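You operate a simulated robot arm through the tools that you are given. There is no shell and no other tool.

Carry out the task below with a simulated robot arm. There is one attempt and no reset: what you move stays moved.

JOB
Close the station: air shut and vented, dose dial on 0, greased cone in the tray, smear wiped up.
Fine: Wipe with the felt pad and put it back where it lay. Set down upright: cone. What is to be rubbed or washed off counts as gone when no trace of it is left.
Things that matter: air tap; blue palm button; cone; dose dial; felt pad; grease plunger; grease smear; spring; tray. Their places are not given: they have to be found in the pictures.

Only the result counts: the job must be done as asked and must still hold three seconds after the hand-in. Knocking over, shifting, dropping, spilling or breaking anything else fails it.

ROBOT AND FRAMES
A 7-joint arm with a fingered hand, fixed in place. Base frame: the origin is at the foot of the arm, x ahead of it, y to its left, z up; the work surface is at about z = 0.94. Units: m, rad, N and s.
Its first joint turns from -2.601 to 2.601 rad. Payload 3.5 kg.
The TCP is the grasp point between the finger pads, 0.03 m short of the fingertips. In the tool frame z runs along the fingers and y along their closing line. The gripper opens to 0.104 m. The gripper's body begins 0.035 m behind the TCP. The gripper is a hand of 4 fingers: y runs from the thumb to the fingers, the wrist lies at [-0.015, -0.11, -0.186] in the tool frame, and closing takes about 1.5 s.
Orientation is told as [roll, pitch, yaw] about the base's x, y, z axes, in that order, counted from this pose: with the fingers straight down and the wrist toward the robot, the tool's x, y and z point along [0, 1, 0], [1, 0, 0] and [0, 0, -1] of the base frame.

CONTROLS
- The arm moves only by the tool arm_command. Its argument "motion" is a list of rows, each an object (a shift or turn left out is 0, a gripper value left out holds the last) with "delta_pos": the shift along the base's x, y, z in m, a list of three; "turn": the turn, a rotation vector about the base's x, y, z in rad, a list of three. In form: [{"delta_pos": [tx, ty, tz], "turn": [wx, wy, wz]}, ...]. A call has 1 to 20 rows; each row shifts and turns the commanded pose from where the row before left it. "grip" is the opening, from 0 (shut) to 1 (fully open), set as the call begins (left out, the last holds). Rows are played at 5 a second. More than 0.05 m and 0.15 rad between two rows, or a gripper value outside its range, and nothing of the call is played. A pose out of reach is approached as far as the arm can. The call stops where the force on the tool passes 70 N (or 10 N more than at its start, if that is more) or the arm is blocked; 0.2 s more then pass. The fingers move at their own pace (about 0.045 m/s each) and stop on an object; they squeeze with about 25 N. The grip force told is the motor's: it shows also when the fingers shut on nothing. Time passes only in rows, and 0.2 s behind the last, so rows that do not move let the fingers close. It gives the time, the measured TCP pose, the force on the tool (base axes), the opening and the grip force at its end, in the units of the frame above (readings bear some noise), with the torque about the TCP (base axes, N m) and any sound that the robot's microphone picked up, and new pictures: "views" is both (left out), scene, wrist or none.
- Cameras (640 x 400 px; columns grow to the right, rows downward): "scene" is fixed at [0.0493, -0.6478, 1.6873]; the picture's right is [0.58, -0.82, 0.00], its down [-0.63, -0.45, -0.63] and it looks along [0.52, 0.37, -0.77] (base axes); focal length 261 px, centre (320, 200). "wrist" rides on the gripper at [0.061, -0.092, -0.13] in the tool frame; the picture's right is [-0.81, 0.28, -0.52], its down [-0.53, -0.71, 0.46] and it looks along [-0.24, 0.64, 0.72] (tool axes); focal length 275 px, centre (320, 200).
- raise_lower(by): slides the trunk up (or, below 0, down) by that many m; the arm rides with it, the base frame stays. It gives what a move gives, with no picture.
- hand_shape(shape): the hand has 4 fingers and takes this shape, open, in about a second: jaw (thumb against the fingers, like two jaws); tri (thumb and two fingers); tip (a fingertip pinch); poke (one finger out to press); point (the index stretched); flat (the hand flat); cup (the hand cupped); fist (a fist). The gripper value then closes the fingers along that shape, each until it touches; the sizes above hold for jaw. It gives what a move gives, with no picture.
- probe_pixels(camera, pixels): for up to 12 pixels [column, row] of the newest picture of that camera ("zoom" is the newest enlarged one), the place [x, y, z] in the base frame of the surface seen there, good to about 0.002 m. The clock stands still meanwhile.
- enlarge(camera, box): a new picture of the part [left, top, right, bottom] of that camera's present view, enlarged. The clock stands still meanwhile.
- hand_in(): hands the job in; it is judged then, once.

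Leave the gripper open and the arm clear of the work at the hand-in unless told otherwise.

The tools are called after "Request:" as a command line: name --argument value ..., lists and objects as JSON in quotes. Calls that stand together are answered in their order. arm_command: Moves the arm, as the interface text tells. Its arguments: {"type":"object","properties":{"motion":{"type":"array"},"grip":{"type":"number"},"views":{"type":"string","enum":["both","scene","wrist","none"]}},"required":["motion"]} The other tools are called the same way: raise_lower (by) slides the trunk up or down; hand_shape (shape) gives the hand a shape; probe_pixels (camera, pixels) gives the place of the surface under pixels of a picture; enlarge (camera, box) takes an enlarged picture of a part of a camera's view; hand_in () hands the job in.

At the start:

```text
time: 0.0
tool_pos: [0.5413, -0.1645, 1.3372]
orientation: [0.001, 0.0, 0.0]
contact_force: [-0.3, 0.1, -0.1]
moment: [-0.01, 0.01, -0.04]
opening: 0.1036
gripper_force: 0.0
shape: jaw
trunk travel left (down, up): [-0.55, 0.16]
```

scene: 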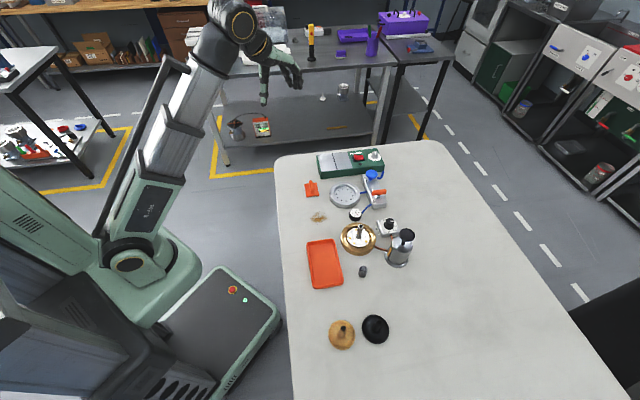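
wrist: 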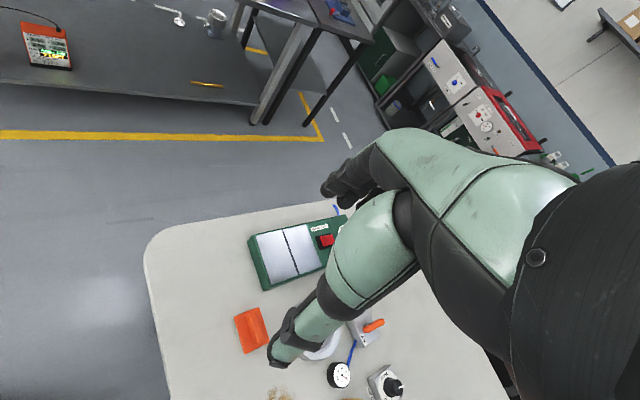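

I see a table with several devices: a green box, an orange pad, a tray (orange-red), a brass dish with something, a grey pot, and round items. I will enlarge the parts of the scene picture to make out what they are.

Request:
enlarge --camera "scene" --box '[290, 140, 430, 228]'

Request:
enlarge --camera "scene" --box '[290, 200, 430, 288]'

Request:
enlarge --camera "scene" --box '[290, 270, 430, 358]'

```text
4.55 times, centred on (360, 184) of scene
```

zoom: 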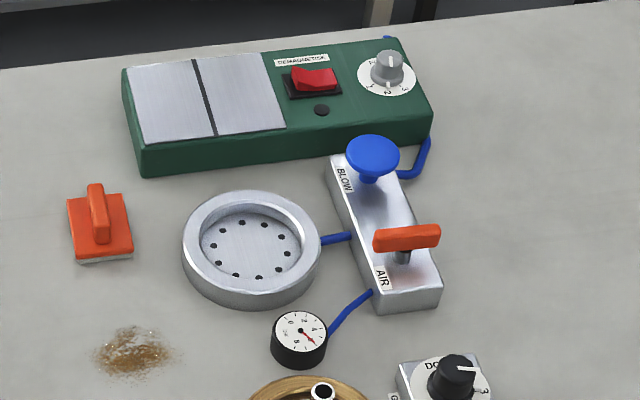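

```text
4.55 times, centred on (360, 244) of scene
```

zoom: 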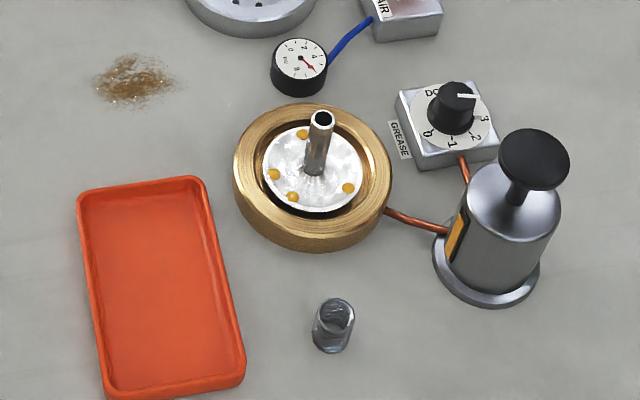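

```text
4.55 times, centred on (360, 314) of scene
```

zoom: 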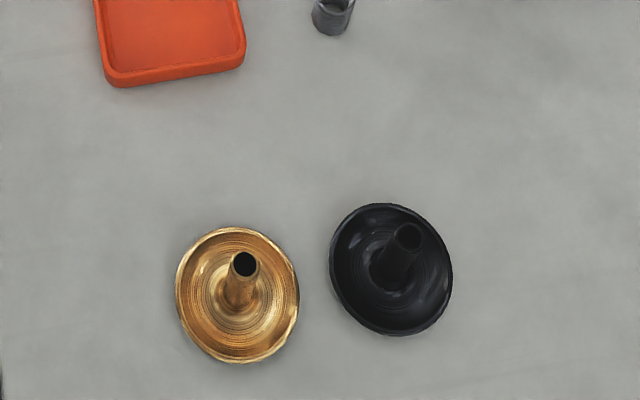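

The silver cone with grease dots sits in the brass ring; the air block has an orange tap and a blue button; the dial is at the grease block. I now look closer at the brown patch, the cone, dial, and gauge.

Request:
enlarge --camera "scene" --box '[295, 200, 345, 232]'

Request:
enlarge --camera "scene" --box '[335, 215, 385, 247]'

Request:
enlarge --camera "scene" --box '[370, 215, 420, 270]'

Request:
enlarge --camera "scene" --box '[345, 165, 395, 215]'

```text
12.50 times, centred on (320, 216) of scene
```

zoom: 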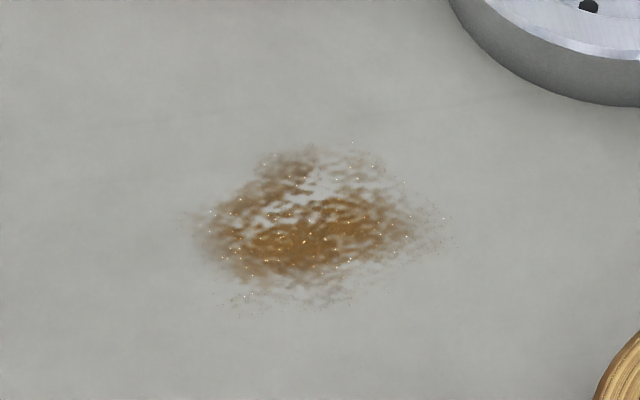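

```text
12.50 times, centred on (360, 231) of scene
```

zoom: 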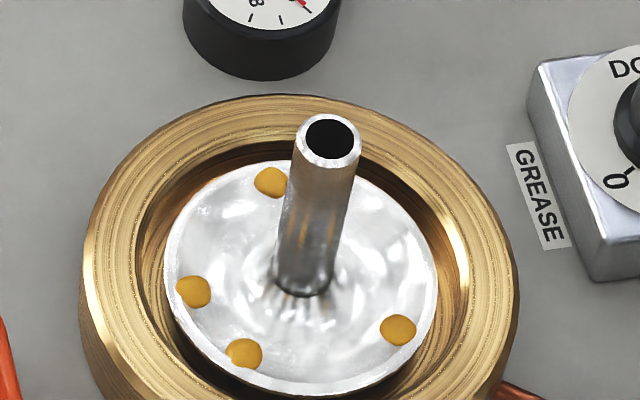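

```text
7.27 times, centred on (395, 242) of scene
```

zoom: 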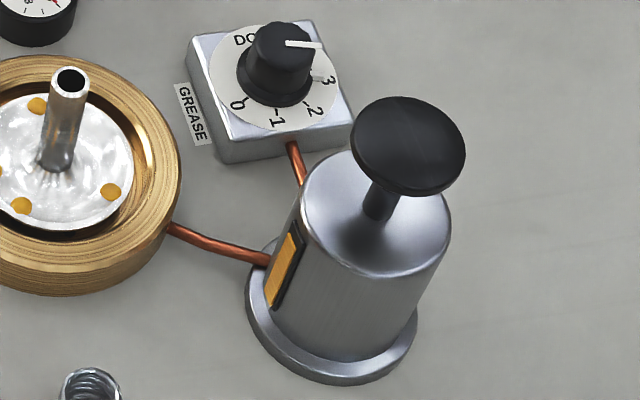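

```text
8.00 times, centred on (370, 190) of scene
```

zoom: 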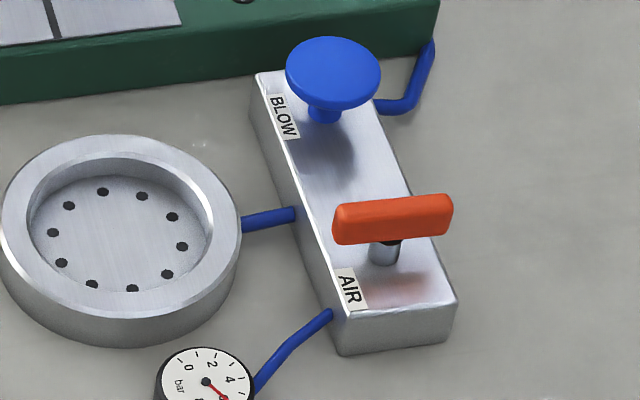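

The newest zoom (8x around (370,190)) shows button, tap and part of the gauge. I probe the button top, tap handle ends and block corners there.

Request:
probe_pixels --camera "zoom" --pixels '[[333, 68], [295, 75], [372, 75], [342, 212], [440, 203], [392, 207], [338, 240], [345, 310], [452, 302], [262, 80], [430, 260], [205, 382]]'

Request:
enlarge --camera "scene" --box '[335, 205, 375, 230]'

```text
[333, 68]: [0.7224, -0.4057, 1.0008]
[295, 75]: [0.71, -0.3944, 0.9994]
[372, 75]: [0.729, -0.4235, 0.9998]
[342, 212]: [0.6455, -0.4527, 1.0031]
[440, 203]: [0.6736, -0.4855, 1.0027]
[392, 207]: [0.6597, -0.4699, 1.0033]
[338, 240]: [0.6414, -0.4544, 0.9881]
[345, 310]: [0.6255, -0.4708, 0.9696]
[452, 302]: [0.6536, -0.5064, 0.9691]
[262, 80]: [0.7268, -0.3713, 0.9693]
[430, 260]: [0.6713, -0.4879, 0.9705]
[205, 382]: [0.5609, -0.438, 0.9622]
```

```text
16.00 times, centred on (355, 218) of scene
```

zoom: 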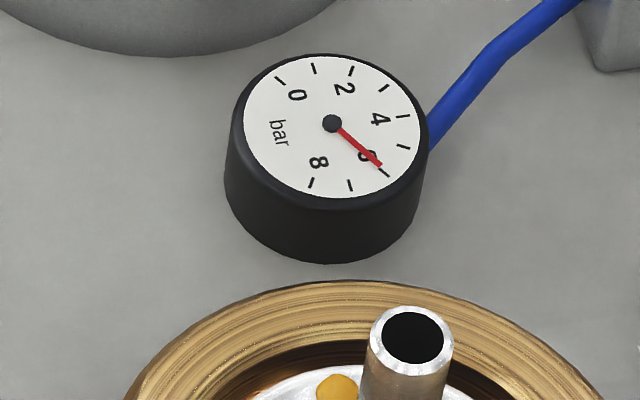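

The gauge reads 6 bar. Now probe gauge, ring, stem of the cone, and after that the other objects in the scene picture.

Request:
probe_pixels --camera "zoom" --pixels '[[330, 122], [245, 130], [420, 130], [330, 190], [378, 345], [445, 345], [410, 315], [412, 375]]'

Request:
probe_pixels --camera "scene" --pixels '[[310, 185], [306, 192], [317, 193], [318, 217], [310, 243], [333, 241], [315, 287], [341, 283], [326, 264], [363, 271], [342, 335], [375, 328]]'

Request:
enlarge --camera "scene" --box '[375, 212, 415, 237]'

```text
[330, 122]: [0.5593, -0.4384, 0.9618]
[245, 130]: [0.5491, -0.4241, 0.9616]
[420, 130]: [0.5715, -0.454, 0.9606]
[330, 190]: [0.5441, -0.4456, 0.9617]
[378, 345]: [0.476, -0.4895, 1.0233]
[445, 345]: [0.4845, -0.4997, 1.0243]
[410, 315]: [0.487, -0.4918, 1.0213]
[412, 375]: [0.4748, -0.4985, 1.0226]
```

```text
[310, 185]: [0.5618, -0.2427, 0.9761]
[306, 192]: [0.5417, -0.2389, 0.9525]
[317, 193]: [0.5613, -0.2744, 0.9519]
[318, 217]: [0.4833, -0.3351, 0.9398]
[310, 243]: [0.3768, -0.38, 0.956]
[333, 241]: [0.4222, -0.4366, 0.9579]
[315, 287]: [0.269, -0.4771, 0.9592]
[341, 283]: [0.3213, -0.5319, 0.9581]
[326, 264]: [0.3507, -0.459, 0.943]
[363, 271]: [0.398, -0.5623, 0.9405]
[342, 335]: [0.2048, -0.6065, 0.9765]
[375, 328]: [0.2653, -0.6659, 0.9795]
```

```text
16.00 times, centred on (395, 224) of scene
```

zoom: 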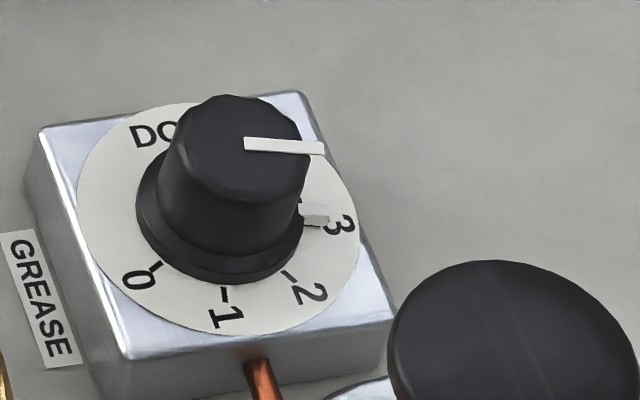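

Dial pointer sits at 3. I probe the knob top, pointer line ends, and the 0/1/2/3 ticks.

Request:
probe_pixels --camera "zoom" --pixels '[[238, 145], [248, 144], [318, 149], [155, 266], [224, 293], [286, 276], [318, 210], [182, 130], [290, 165], [235, 190], [60, 135], [380, 320]]'

Request:
enlarge --camera "scene" --box '[330, 220, 390, 257]'

```text
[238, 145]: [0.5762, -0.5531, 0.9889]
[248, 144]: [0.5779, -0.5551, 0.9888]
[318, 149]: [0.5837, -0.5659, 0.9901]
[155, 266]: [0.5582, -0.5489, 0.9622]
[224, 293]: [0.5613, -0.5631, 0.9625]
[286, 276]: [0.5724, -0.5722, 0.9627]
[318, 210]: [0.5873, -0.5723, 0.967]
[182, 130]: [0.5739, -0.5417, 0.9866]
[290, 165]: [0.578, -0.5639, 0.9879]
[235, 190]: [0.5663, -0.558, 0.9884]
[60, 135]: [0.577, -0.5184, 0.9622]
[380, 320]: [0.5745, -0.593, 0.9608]
```

```text
10.67 times, centred on (360, 238) of scene
```

zoom: 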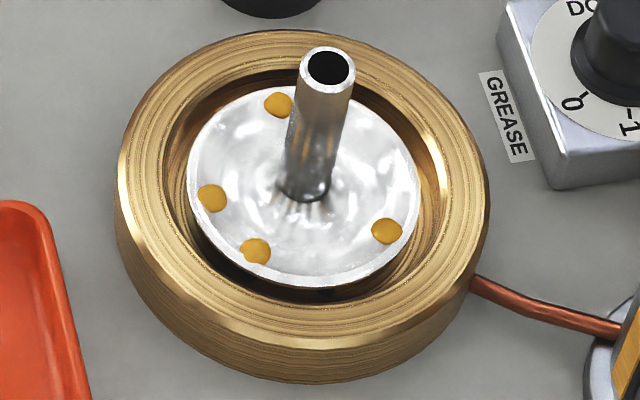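

I probe the grease plunger pot, the ring, the cone disc, and the tray, to know clearances.

Request:
probe_pixels --camera "zoom" --pixels '[[190, 175], [418, 190], [300, 275], [265, 90], [120, 185], [485, 200], [305, 335], [300, 35], [327, 48], [300, 190], [327, 90], [180, 155]]'

Request:
enlarge --camera "scene" --box '[370, 222, 430, 275]'

```text
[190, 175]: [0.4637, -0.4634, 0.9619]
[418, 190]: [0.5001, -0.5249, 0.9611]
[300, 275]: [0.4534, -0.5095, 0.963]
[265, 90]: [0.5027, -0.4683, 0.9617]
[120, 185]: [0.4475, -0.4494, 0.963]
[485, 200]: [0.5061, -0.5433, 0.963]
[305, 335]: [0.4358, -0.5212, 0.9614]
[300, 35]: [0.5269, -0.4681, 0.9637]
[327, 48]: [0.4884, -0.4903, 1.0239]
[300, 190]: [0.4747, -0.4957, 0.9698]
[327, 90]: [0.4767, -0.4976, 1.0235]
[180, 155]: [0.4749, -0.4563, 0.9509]
```

```text
7.55 times, centred on (400, 248) of scene
```

zoom: 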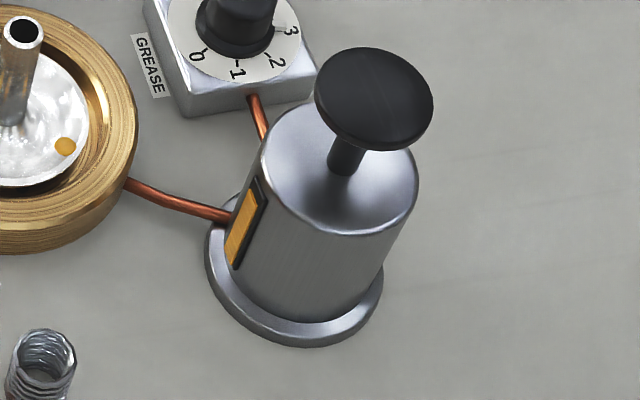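

I probe the pot: knob disc edges, top of pot, base.

Request:
probe_pixels --camera "zoom" --pixels '[[373, 98], [318, 95], [432, 110], [375, 52], [375, 146], [270, 160], [415, 170], [340, 220], [210, 255], [380, 290], [290, 340], [40, 360]]'

Request:
enlarge --camera "scene" --box '[295, 230, 375, 295]'

```text
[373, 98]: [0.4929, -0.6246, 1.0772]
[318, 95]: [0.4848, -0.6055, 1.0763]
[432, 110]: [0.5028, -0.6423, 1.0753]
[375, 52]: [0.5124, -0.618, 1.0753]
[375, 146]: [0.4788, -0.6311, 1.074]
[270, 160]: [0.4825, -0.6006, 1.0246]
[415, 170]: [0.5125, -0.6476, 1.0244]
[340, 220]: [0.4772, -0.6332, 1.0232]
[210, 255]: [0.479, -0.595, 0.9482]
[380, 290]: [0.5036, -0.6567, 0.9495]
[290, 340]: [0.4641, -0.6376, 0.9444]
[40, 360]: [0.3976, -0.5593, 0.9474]
```

```text
6.15 times, centred on (335, 262) of scene
```

zoom: 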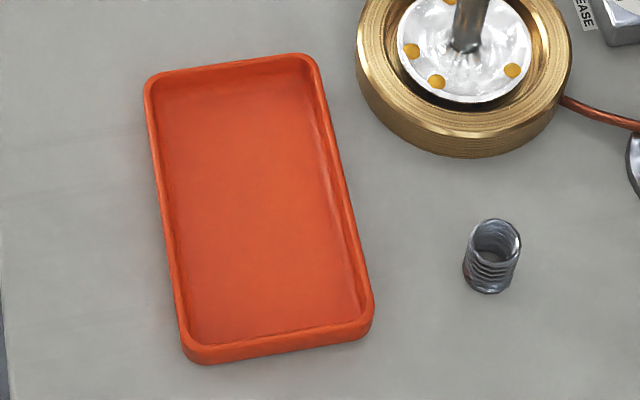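

I probe the tray rim corners, floor and the spring.

Request:
probe_pixels --camera "zoom" --pixels '[[150, 85], [312, 62], [188, 345], [368, 312], [185, 105], [300, 95], [200, 320], [345, 300], [250, 200], [495, 235], [475, 285], [440, 45]]'

Request:
enlarge --camera "scene" --box '[295, 170, 335, 210]'

```text
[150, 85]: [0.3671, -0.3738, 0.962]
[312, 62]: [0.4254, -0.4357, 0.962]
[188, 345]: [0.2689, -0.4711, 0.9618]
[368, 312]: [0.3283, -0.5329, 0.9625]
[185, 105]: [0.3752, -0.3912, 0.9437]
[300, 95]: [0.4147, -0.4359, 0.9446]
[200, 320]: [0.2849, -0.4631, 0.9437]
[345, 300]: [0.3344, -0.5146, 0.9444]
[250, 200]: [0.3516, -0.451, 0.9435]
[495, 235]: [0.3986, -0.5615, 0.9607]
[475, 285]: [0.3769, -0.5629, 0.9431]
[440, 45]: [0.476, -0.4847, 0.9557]
```

```text
10.00 times, centred on (315, 190) of scene
```

zoom: 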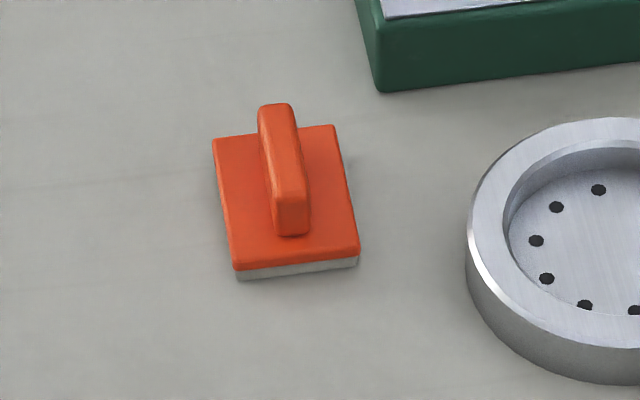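

I probe the felt pad: handle top ridge ends, plate corners, and the felt edge.

Request:
probe_pixels --camera "zoom" --pixels '[[277, 108], [291, 192], [268, 150], [300, 150], [284, 150], [217, 143], [333, 130], [238, 264], [355, 252], [238, 278], [355, 265], [290, 232]]'

Request:
enlarge --camera "scene" --box '[315, 310, 400, 360]'

```text
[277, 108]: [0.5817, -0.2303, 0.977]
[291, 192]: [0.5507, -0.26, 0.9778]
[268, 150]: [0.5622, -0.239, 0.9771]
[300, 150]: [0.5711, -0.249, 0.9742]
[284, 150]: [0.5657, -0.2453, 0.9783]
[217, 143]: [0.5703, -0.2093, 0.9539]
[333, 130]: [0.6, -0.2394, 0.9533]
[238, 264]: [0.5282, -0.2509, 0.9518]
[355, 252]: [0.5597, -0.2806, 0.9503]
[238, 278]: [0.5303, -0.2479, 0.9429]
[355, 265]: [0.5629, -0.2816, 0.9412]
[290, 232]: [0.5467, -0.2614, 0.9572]
```

```text
7.53 times, centred on (358, 335) of scene
```

zoom: 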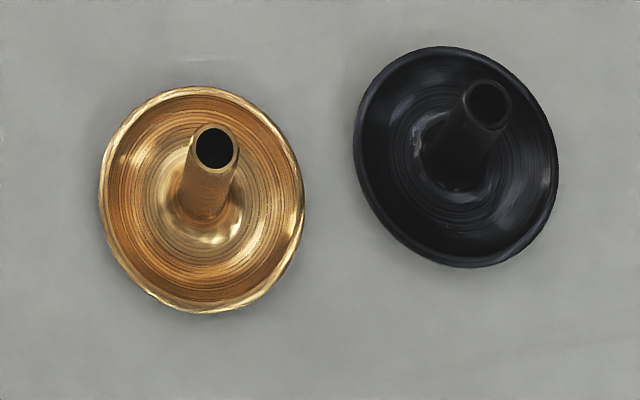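

Layout is now known: tap (0.660,-0.470), button (0.722,-0.406), dial (0.576,-0.554), cone stem (0.480,-0.495), tray centre (0.347,-0.453), pad (0.565,-0.245), smear around (0.483,-0.335). The gauge reads 6 bar. I move the arm above the air block, still high, to see the tap with the wrist camera.

Request:
arm_command --motion '[{"delta_pos": [0.012, -0.03, -0.01]}, {"delta_pos": [0.012, -0.03, -0.015]}, {"delta_pos": [0.012, -0.03, -0.015]}, {"delta_pos": [0.012, -0.03, -0.015]}, {"delta_pos": [0.012, -0.03, -0.015]}, {"delta_pos": [0.012, -0.03, -0.015]}, {"delta_pos": [0.012, -0.03, -0.015]}, {"delta_pos": [0.012, -0.03, -0.015]}, {"delta_pos": [0.012, -0.03, -0.015]}, {"delta_pos": [0.012, -0.03, -0.015]}]' --views "both"

```text
time: 2.2
tool_pos: [0.6612, -0.4671, 1.1925]
orientation: [0.0, 0.001, -0.001]
contact_force: [-1.0, 0.2, -0.4]
moment: [0.05, 0.03, 0.02]
opening: 0.1038
gripper_force: 0.1
shape: jaw
trunk travel left (down, up): [-0.55, 0.16]
```

scene: 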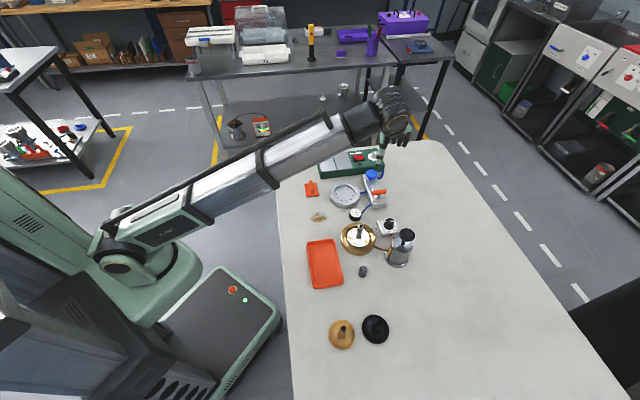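
wrist: 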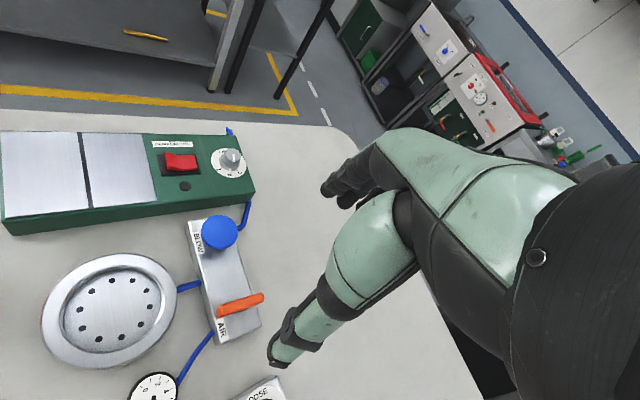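

The wrist view shows the air block at about (225,280). I enlarge it to look for markings on how the tap shuts.

Request:
enlarge --camera "wrist" --box '[170, 200, 290, 360]'

Request:
enlarge --camera "wrist" --box '[190, 270, 270, 320]'

```text
2.50 times, centred on (230, 280) of wrist
```

zoom: 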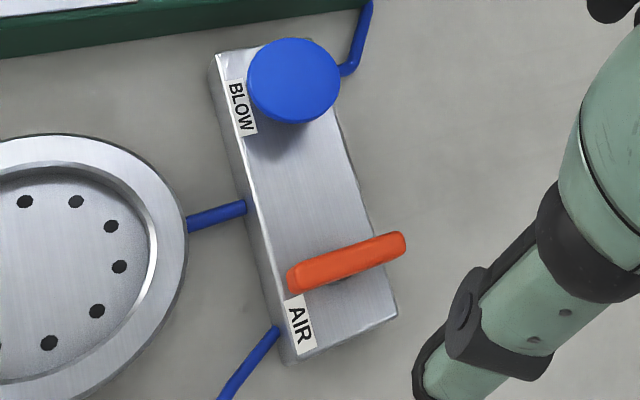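

```text
8.00 times, centred on (230, 295) of wrist
```

zoom: 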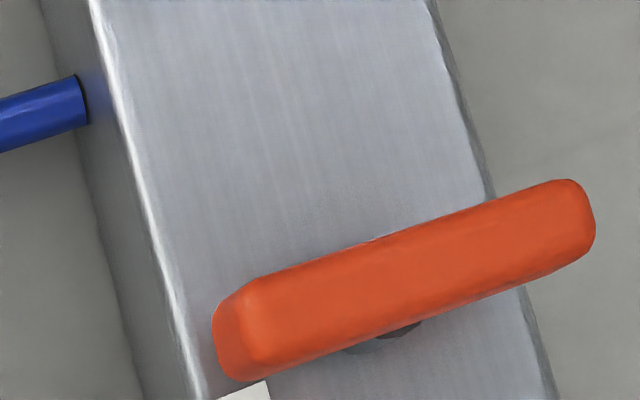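

The bar handle lies across the block with its post about mid-bar. I probe the bar's top, ends and side edges in this zoom for a precise centre and axis.

Request:
probe_pixels --camera "zoom" --pixels '[[255, 320], [570, 205], [405, 270], [372, 250], [395, 320], [500, 210], [515, 265], [390, 342], [200, 380], [300, 100], [590, 220], [232, 350]]'

```text
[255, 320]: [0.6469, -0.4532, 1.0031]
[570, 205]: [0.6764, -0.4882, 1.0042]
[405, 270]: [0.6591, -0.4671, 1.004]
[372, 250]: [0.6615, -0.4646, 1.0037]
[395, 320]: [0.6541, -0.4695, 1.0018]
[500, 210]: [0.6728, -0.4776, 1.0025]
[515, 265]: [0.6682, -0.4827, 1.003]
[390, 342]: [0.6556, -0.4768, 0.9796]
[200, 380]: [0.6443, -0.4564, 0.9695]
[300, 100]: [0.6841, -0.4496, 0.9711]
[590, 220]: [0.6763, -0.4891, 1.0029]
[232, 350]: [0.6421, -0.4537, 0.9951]
```

The bar is about 5 cm long, centre (0.661,-0.471), axis at about -49° in the base, top z 1.004. To grip it across I need yaw about +41°. I turn the tool in place up here, part-closing the hand, and adjust the position.

Request:
arm_command --motion '[{"delta_pos": [0, -0.001, 0], "turn": [0, 0, 0.144]}, {"delta_pos": [0, -0.001, 0], "turn": [0, 0, 0.144]}, {"delta_pos": [0, -0.001, 0], "turn": [0, 0, 0.144]}, {"delta_pos": [0, 0, 0], "turn": [0, 0, 0.144]}, {"delta_pos": [0, 0, 0], "turn": [0, 0, 0.144]}, {}]' --grip 0.6 --views "both"

```text
time: 3.4
tool_pos: [0.6637, -0.4679, 1.1944]
orientation: [0.001, -0.004, 0.672]
contact_force: [22.5, -51.3, 29.5]
moment: [7.0, 6.88, 6.75]
opening: 0.0629
gripper_force: 0.0
shape: jaw
trunk travel left (down, up): [-0.55, 0.16]
stopped in row 6: the force on the tool passed its limit at 205 N (the readings are from after the stop); the commanded pose is now the measured one
```

scene: 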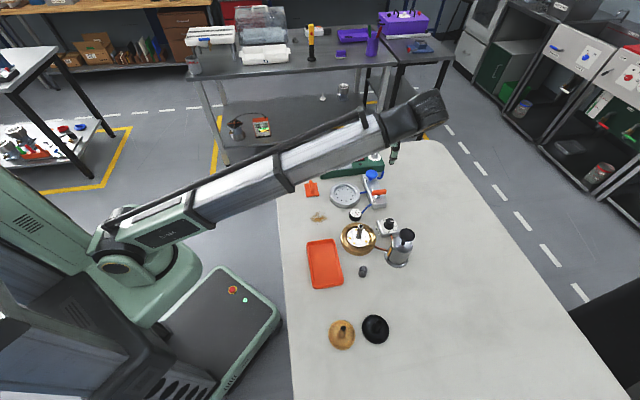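
wrist: 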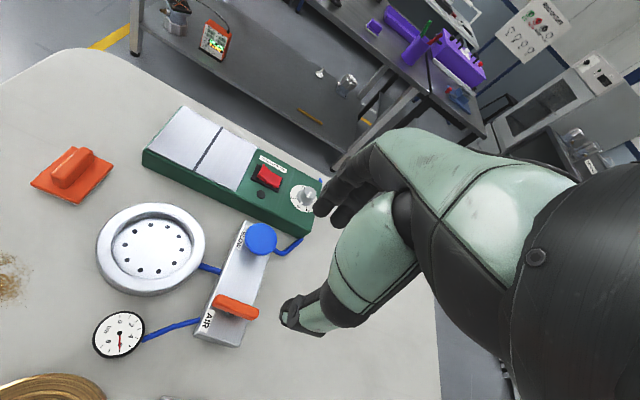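

The turn stopped at yaw 0.67 with a high force: the hand seems to hit its own arm/limit there, so about 0.5 is the most I can use. I turn back by 0.2 and check that the force is gone.

Request:
arm_command --motion '[{"turn": [0, 0, -0.1]}, {"turn": [0, 0, -0.1]}, {}]' --views "both"

```text
time: 3.7
tool_pos: [0.6633, -0.4687, 1.1931]
orientation: [0.001, -0.002, 0.666]
contact_force: [21.2, -15.7, 8.5]
moment: [2.1, 4.08, 2.12]
opening: 0.0627
gripper_force: 0.1
shape: jaw
trunk travel left (down, up): [-0.55, 0.16]
stopped in row 1: the force on the tool passed its limit at 124 N (the readings are from after the stop); the commanded pose is now the measured one
```

scene: 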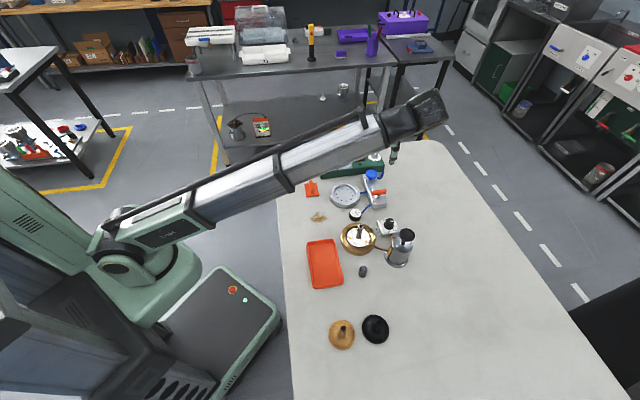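
wrist: 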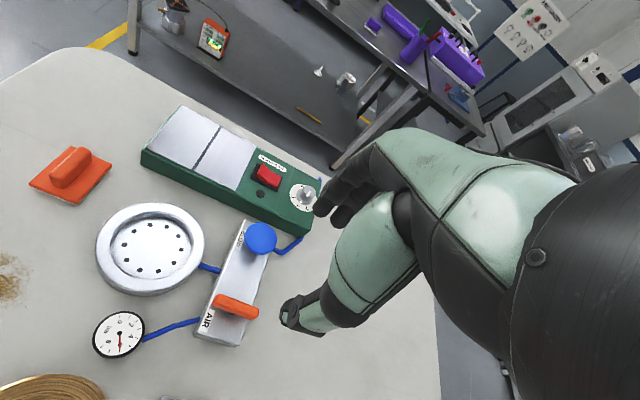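

A force still acts while turning back. I use small steps to ease off.

Request:
arm_command --motion '[{}, {"turn": [0, 0, -0.02]}, {"turn": [0, 0, -0.03]}, {"turn": [0, 0, -0.04]}, {"turn": [0, 0, -0.05]}, {"turn": [0, 0, -0.05]}, {}]' --views "wrist"

```text
time: 5.3
tool_pos: [0.6635, -0.4689, 1.1939]
orientation: [-0.001, -0.005, 0.477]
contact_force: [0.2, -0.2, -0.5]
moment: [-0.03, -0.01, 0.0]
opening: 0.0627
gripper_force: 0.1
shape: jaw
trunk travel left (down, up): [-0.55, 0.16]
```

wrist: 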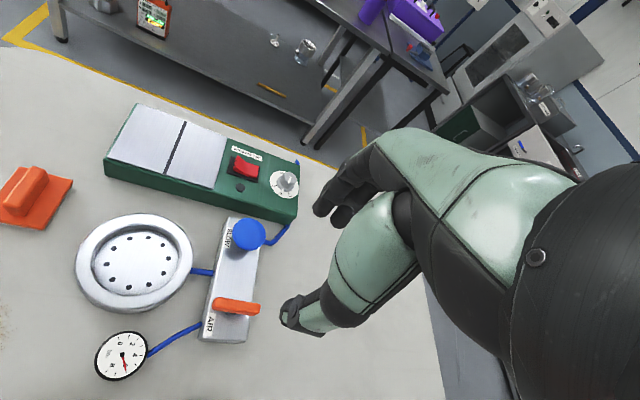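

Free again at yaw 0.48. That is within 14° of square to the bar, good enough to grip it. I go down to just above the tap.

Request:
arm_command --motion '[{"delta_pos": [-0.001, -0.001, -0.03]}, {"delta_pos": [-0.001, -0.001, -0.03]}, {"delta_pos": [0, 0, -0.03]}, {"delta_pos": [0, 0, -0.03]}, {"delta_pos": [0, 0, -0.02]}, {}]' --views "both"

```text
time: 6.7
tool_pos: [0.66, -0.4692, 1.0515]
orientation: [0.0, -0.003, 0.474]
contact_force: [-0.1, -0.3, -0.6]
moment: [0.02, -0.03, 0.02]
opening: 0.0629
gripper_force: 0.1
shape: jaw
trunk travel left (down, up): [-0.55, 0.16]
```

scene: 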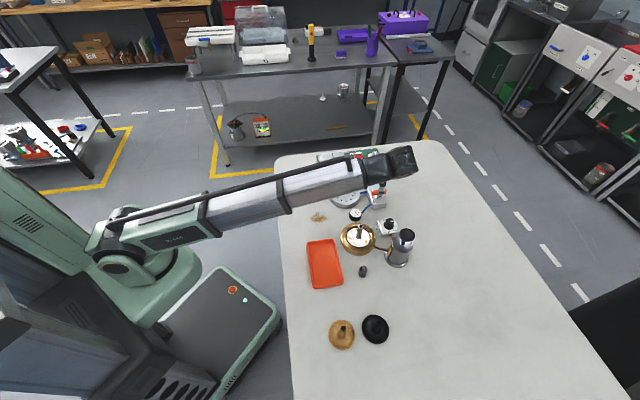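
wrist: 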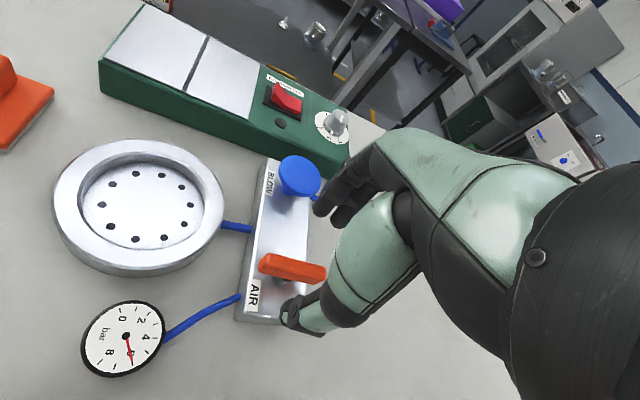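

I see the thumb tip at (290,315), the bar at (292,268), and the fingers at about (345,195). I enlarge to check the clearance to the blue button before going down.

Request:
enlarge --camera "wrist" --box '[230, 140, 400, 340]'

Request:
enlarge --camera "scene" --box '[340, 140, 430, 215]'

```text
2.00 times, centred on (315, 240) of wrist
```

zoom: 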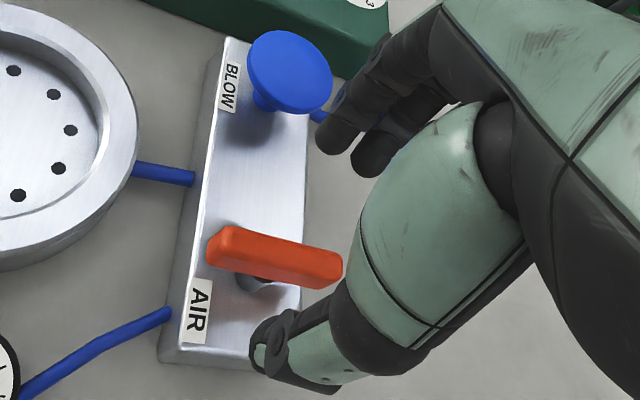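

```text
5.33 times, centred on (385, 178) of scene
```

zoom: 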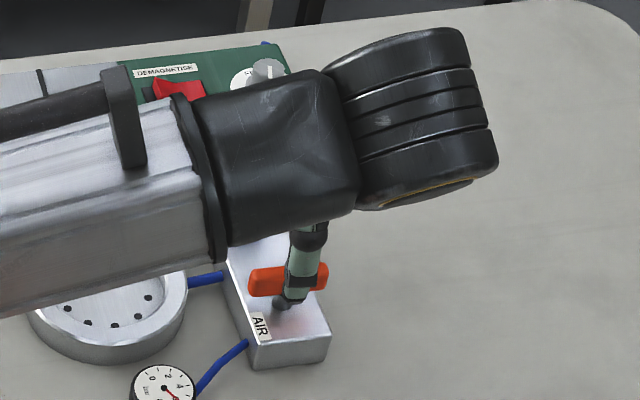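

I probe the fingertips and thumb tip in the wrist picture to know how they lie relative to the TCP.

Request:
probe_pixels --camera "wrist" --pixels '[[319, 209], [325, 214], [337, 222], [343, 226], [285, 313], [292, 322], [300, 310], [299, 175], [292, 262], [345, 195], [365, 190], [311, 309]]'

```text
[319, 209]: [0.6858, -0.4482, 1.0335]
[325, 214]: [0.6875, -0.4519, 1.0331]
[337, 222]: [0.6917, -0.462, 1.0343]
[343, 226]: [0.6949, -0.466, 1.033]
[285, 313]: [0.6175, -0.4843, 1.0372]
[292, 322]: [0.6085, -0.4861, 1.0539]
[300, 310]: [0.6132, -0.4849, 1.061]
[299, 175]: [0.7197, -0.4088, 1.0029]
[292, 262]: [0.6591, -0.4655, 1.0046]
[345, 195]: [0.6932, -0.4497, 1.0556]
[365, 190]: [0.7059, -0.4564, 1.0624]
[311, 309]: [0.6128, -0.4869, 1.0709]
```

Finger pads are at about ±0.032 of the TCP, clear of the button. I go down 47 mm so the fingers straddle the bar, watching the force.

Request:
arm_command --motion '[{"delta_pos": [0.001, -0.001, -0.015]}, {"delta_pos": [0, 0, -0.015]}, {"delta_pos": [0, 0, -0.01]}, {"delta_pos": [0, 0, -0.007]}, {}]' --views "both"

```text
time: 7.9
tool_pos: [0.6618, -0.4704, 1.0064]
orientation: [0.0, -0.004, 0.475]
contact_force: [0.5, -0.7, 1.0]
moment: [0.0, 0.01, -0.01]
opening: 0.0628
gripper_force: 0.0
shape: jaw
trunk travel left (down, up): [-0.55, 0.16]
```

scene: 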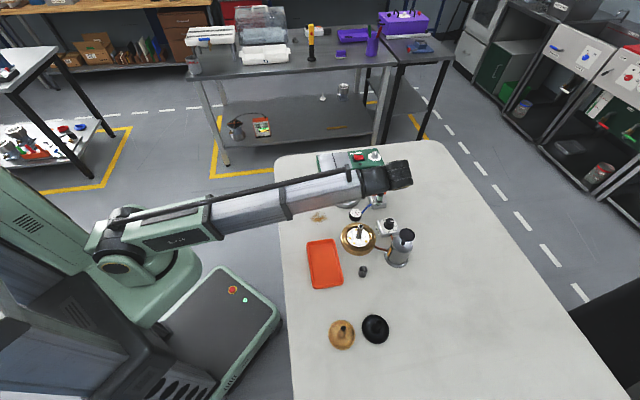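
wrist: 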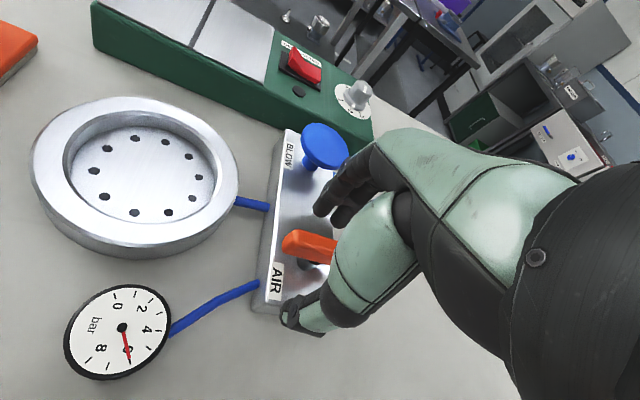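

No contact; the bar lies between thumb and fingers. I close on it.

Request:
arm_command --motion '[{}, {}, {}, {}, {}, {}]' --grip 0 --views "wrist"

```text
time: 9.3
tool_pos: [0.6617, -0.4709, 1.0048]
orientation: [0.0, -0.005, 0.476]
contact_force: [-1.1, -1.2, -3.9]
moment: [-0.02, 0.07, 0.05]
opening: 0.008
gripper_force: 25.0
shape: jaw
trunk travel left (down, up): [-0.55, 0.16]
```

wrist: 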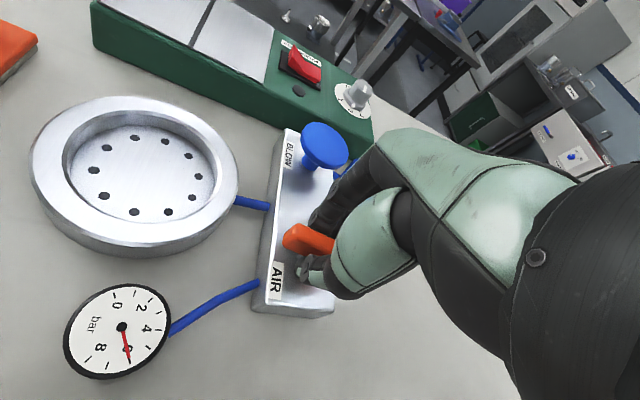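

The bar is held (opening 0.008, 25 N). I try a clockwise turn (seen from above) of 0.3 rad as a test.

Request:
arm_command --motion '[{"turn": [0, 0, -0.08]}, {"turn": [0, 0, -0.08]}, {"turn": [0, 0, -0.08]}, {"turn": [0, 0, -0.08]}, {}]' --views "wrist"

```text
time: 10.5
tool_pos: [0.6634, -0.4711, 1.0057]
orientation: [0.0, -0.005, 0.155]
contact_force: [-1.5, -1.2, -4.9]
moment: [-0.06, 0.1, 0.0]
opening: 0.0079
gripper_force: 25.0
shape: jaw
trunk travel left (down, up): [-0.55, 0.16]
```

wrist: 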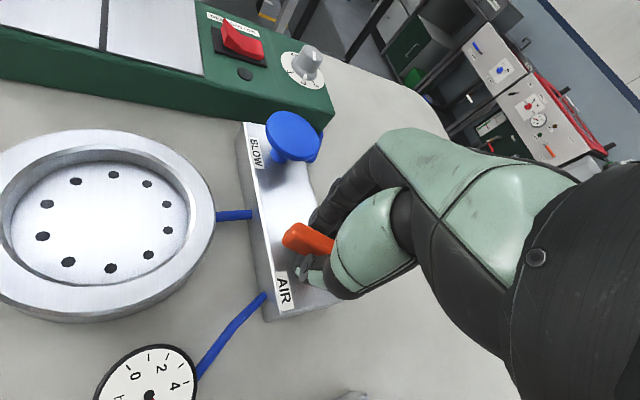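

The bar turns with the hand with almost no resistance, so clockwise is the free way. I go on by 1.0 rad.

Request:
arm_command --motion '[{"turn": [0, 0, -0.1]}, {"turn": [0, 0, -0.1]}, {"turn": [0, 0, -0.1]}, {"turn": [0, 0, -0.1]}, {"turn": [0, 0, -0.1]}, {"turn": [0, 0, -0.1]}, {"turn": [0, 0, -0.1]}, {"turn": [0, 0, -0.1]}, {"turn": [0, 0, -0.1]}, {"turn": [0, 0, -0.1]}, {}]' --views "both"

```text
time: 12.9
tool_pos: [0.6626, -0.472, 1.0063]
orientation: [-0.002, -0.003, -0.845]
contact_force: [-1.2, -1.2, -5.2]
moment: [0.04, 0.1, 0.04]
opening: 0.0077
gripper_force: 25.4
shape: jaw
trunk travel left (down, up): [-0.55, 0.16]
```

scene: 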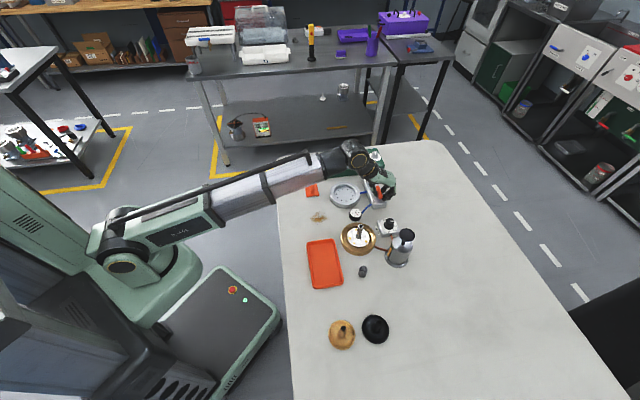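
wrist: 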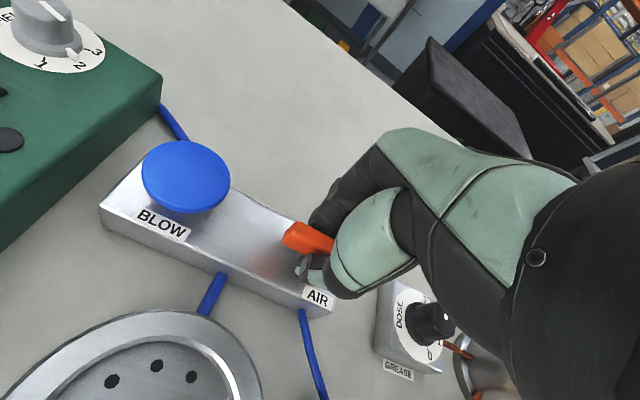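

Turned 76° so far, still free. I go on another 0.25 rad slowly toward the 90° stop.

Request:
arm_command --motion '[{"turn": [0, 0, -0.05]}, {"turn": [0, 0, -0.05]}, {"turn": [0, 0, -0.05]}, {"turn": [0, 0, -0.05]}, {"turn": [0, 0, -0.05]}, {}]' --views "wrist"

```text
time: 14.3
tool_pos: [0.6636, -0.4716, 1.0054]
orientation: [0.0, -0.002, -1.093]
contact_force: [5.0, 3.3, -4.5]
moment: [0.09, -0.12, 0.25]
opening: 0.0078
gripper_force: 24.5
shape: jaw
trunk travel left (down, up): [-0.55, 0.16]
```

wrist: 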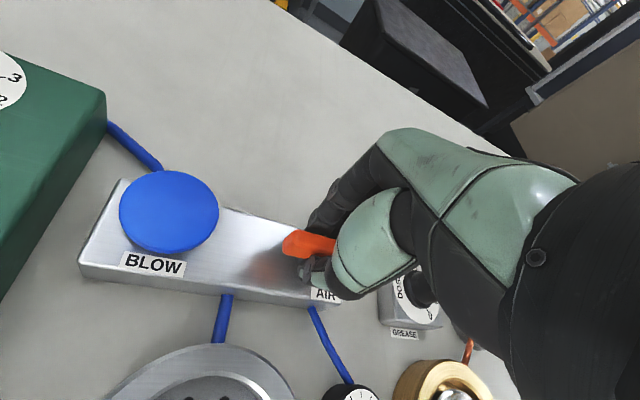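

Now a counter-moment (0.25 N m) appears at about 90°: the stop. I press 0.04 rad more to make sure it is fully home.

Request:
arm_command --motion '[{"turn": [0, 0, -0.02]}, {"turn": [0, 0, -0.02]}, {}]' --views "none"

```text
time: 15.1
tool_pos: [0.6631, -0.4702, 1.0062]
orientation: [0.0, -0.004, -1.134]
contact_force: [7.3, 5.1, -3.7]
moment: [0.12, -0.17, 0.23]
opening: 0.0084
gripper_force: 24.9
shape: jaw
trunk travel left (down, up): [-0.55, 0.16]
```

The bar is at its stop. I open the hand and rise.

Request:
arm_command --motion '[{}, {}, {}, {}, {"delta_pos": [0, 0, 0.02]}, {"delta_pos": [0, 0, 0.03]}, {"delta_pos": [0, 0, 0.04]}, {"delta_pos": [0, 0, 0.04]}, {}]' --grip 0.6 --views "both"

```text
time: 17.1
tool_pos: [0.6626, -0.4705, 1.1352]
orientation: [0.0, -0.004, -1.133]
contact_force: [-0.1, 0.7, 0.2]
moment: [0.01, -0.03, -0.02]
opening: 0.0622
gripper_force: 0.1
shape: jaw
trunk travel left (down, up): [-0.55, 0.16]
```

scene: 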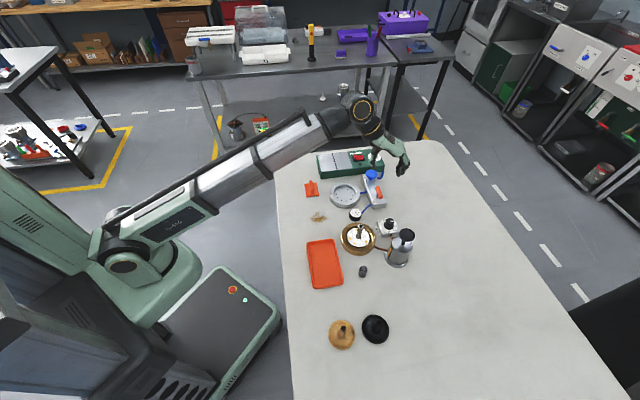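
wrist: 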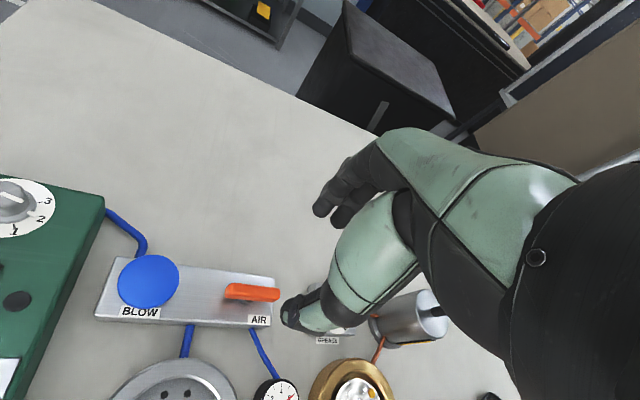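

The bar now lies along the block. Next I check the gauge and button more closely before pressing the button to vent.

Request:
enlarge --camera "scene" --box '[335, 165, 395, 222]'

Request:
probe_pixels --camera "wrist" --pixels '[[148, 280], [120, 280], [178, 278], [148, 258], [148, 304], [230, 290], [278, 295], [252, 290]]'

```text
7.02 times, centred on (365, 194) of scene
```

zoom: 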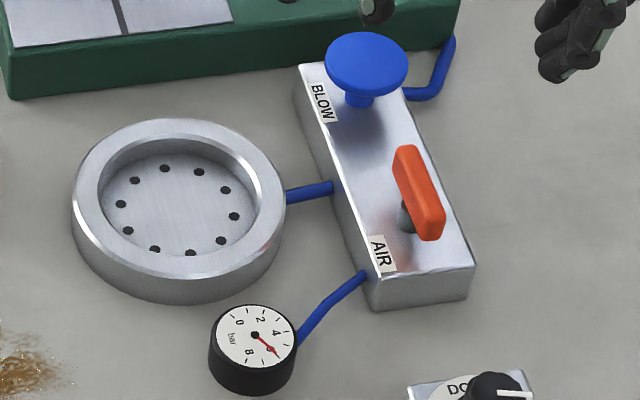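

```text
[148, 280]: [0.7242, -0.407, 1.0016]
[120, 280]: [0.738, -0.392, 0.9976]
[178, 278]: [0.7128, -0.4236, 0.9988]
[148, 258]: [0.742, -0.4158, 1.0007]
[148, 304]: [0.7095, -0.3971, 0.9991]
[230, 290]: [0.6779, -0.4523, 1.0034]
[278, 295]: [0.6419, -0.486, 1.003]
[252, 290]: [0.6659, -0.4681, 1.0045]
```

Button centre is (0.7245,-0.4072), top z 1.0015. The gauge still reads 6. I close the hand and move above the button.

Request:
arm_command --motion '[{"delta_pos": [0.02, 0.021, -0.01]}, {"delta_pos": [0.02, 0.021, -0.015]}, {"delta_pos": [0.0219, 0.0213, -0.02]}, {"delta_pos": [0, 0, -0.02]}, {}, {}, {}]' --grip 0 --views "both"

```text
time: 18.7
tool_pos: [0.7247, -0.4082, 1.0706]
orientation: [0.0, -0.003, -1.132]
contact_force: [-0.1, 0.3, 0.6]
moment: [0.01, -0.02, 0.01]
opening: 0.0
gripper_force: 25.1
shape: jaw
trunk travel left (down, up): [-0.55, 0.16]
```

scene: 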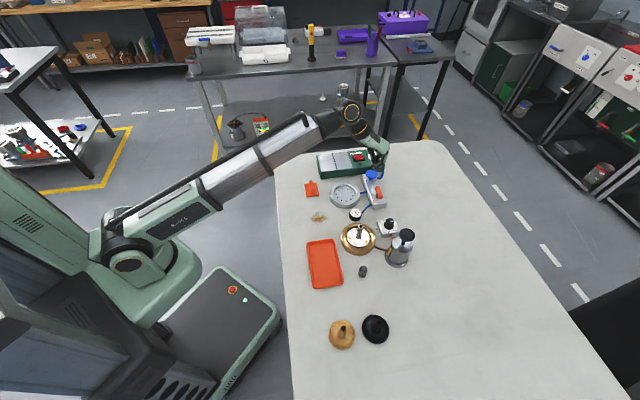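
wrist: 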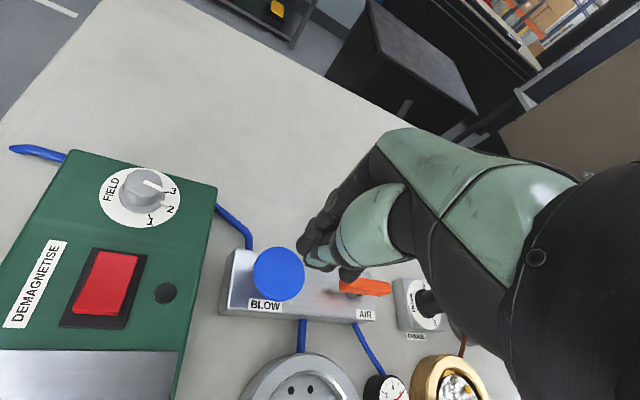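

I check heights of the demagnetiser box and its knob, to be sure the hand clears them while pressing.

Request:
probe_pixels --camera "wrist" --pixels '[[143, 183], [200, 230], [100, 285], [107, 265], [45, 240], [305, 255], [278, 272], [318, 260], [335, 270], [200, 200]]'

Request:
enlarge --camera "wrist" --box '[220, 170, 420, 330]'

```text
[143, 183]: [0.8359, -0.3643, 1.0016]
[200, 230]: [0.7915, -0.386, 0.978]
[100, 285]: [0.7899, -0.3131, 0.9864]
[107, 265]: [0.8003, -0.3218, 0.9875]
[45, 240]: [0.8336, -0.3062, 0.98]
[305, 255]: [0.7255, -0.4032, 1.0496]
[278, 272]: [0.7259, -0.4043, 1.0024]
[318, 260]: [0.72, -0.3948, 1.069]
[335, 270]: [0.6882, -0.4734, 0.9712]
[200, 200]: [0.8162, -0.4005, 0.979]
```

```text
2.50 times, centred on (320, 250) of wrist
```

zoom: 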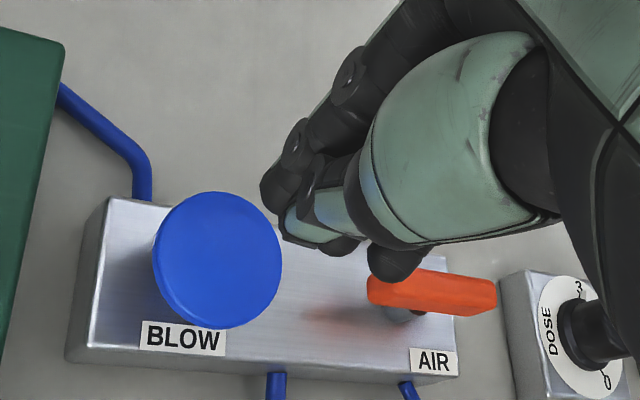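

Some fingers sit off to the tap's side. I probe their tips to see whether one could touch the tap bar when I press.

Request:
probe_pixels --camera "zoom" --pixels '[[395, 265], [395, 278], [375, 262], [340, 245], [310, 235], [270, 190], [285, 205], [300, 150], [440, 285], [215, 260]]'

```text
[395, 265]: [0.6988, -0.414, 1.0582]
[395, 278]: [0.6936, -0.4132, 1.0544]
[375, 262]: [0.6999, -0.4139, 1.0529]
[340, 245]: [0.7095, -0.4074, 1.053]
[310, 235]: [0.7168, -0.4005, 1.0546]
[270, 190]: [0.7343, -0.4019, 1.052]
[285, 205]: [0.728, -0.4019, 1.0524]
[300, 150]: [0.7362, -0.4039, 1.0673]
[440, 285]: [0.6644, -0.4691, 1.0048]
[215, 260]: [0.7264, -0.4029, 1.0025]
```

The outer finger stays 4 cm away from the bar and off the button, fine. I lower onto the button and press in small steps.

Request:
arm_command --motion '[{"delta_pos": [0, 0.001, -0.015]}, {"delta_pos": [0, 0, -0.015]}, {"delta_pos": [0, 0, -0.005]}, {"delta_pos": [0, 0, -0.004]}, {"delta_pos": [0, 0, -0.003]}, {}]' --views "scene"

```text
time: 20.1
tool_pos: [0.725, -0.4078, 1.0292]
orientation: [0.002, -0.003, -1.133]
contact_force: [0.9, -0.7, 3.3]
moment: [-0.04, 0.0, 0.01]
opening: 0.0
gripper_force: 25.1
shape: jaw
trunk travel left (down, up): [-0.55, 0.16]
```

scene: 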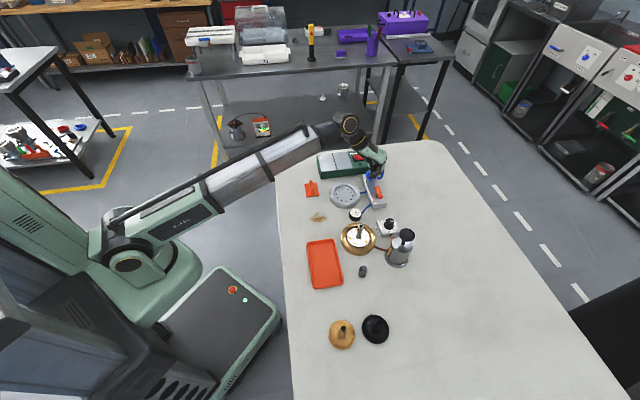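

Contact at about 3 N. I press further, in 3 mm steps, and hold.

Request:
arm_command --motion '[{"delta_pos": [0, 0, -0.003]}, {"delta_pos": [0, 0, -0.003]}, {}, {}]' --views "scene"

Request:
enlarge --camera "scene" --box '[335, 165, 395, 222]'

```text
time: 21.1
tool_pos: [0.7238, -0.4062, 1.0241]
orientation: [0.002, -0.006, -1.134]
contact_force: [2.6, -3.6, 12.1]
moment: [-0.13, -0.06, 0.05]
opening: 0.0
gripper_force: 24.5
shape: jaw
trunk travel left (down, up): [-0.55, 0.16]
heard: click
```

scene: 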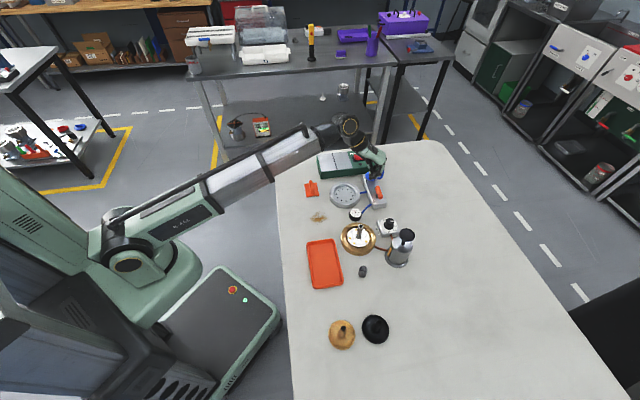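

```text
7.02 times, centred on (365, 194) of scene
```

zoom: 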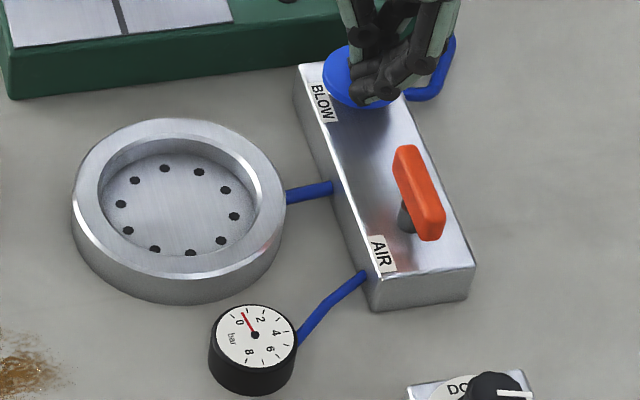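

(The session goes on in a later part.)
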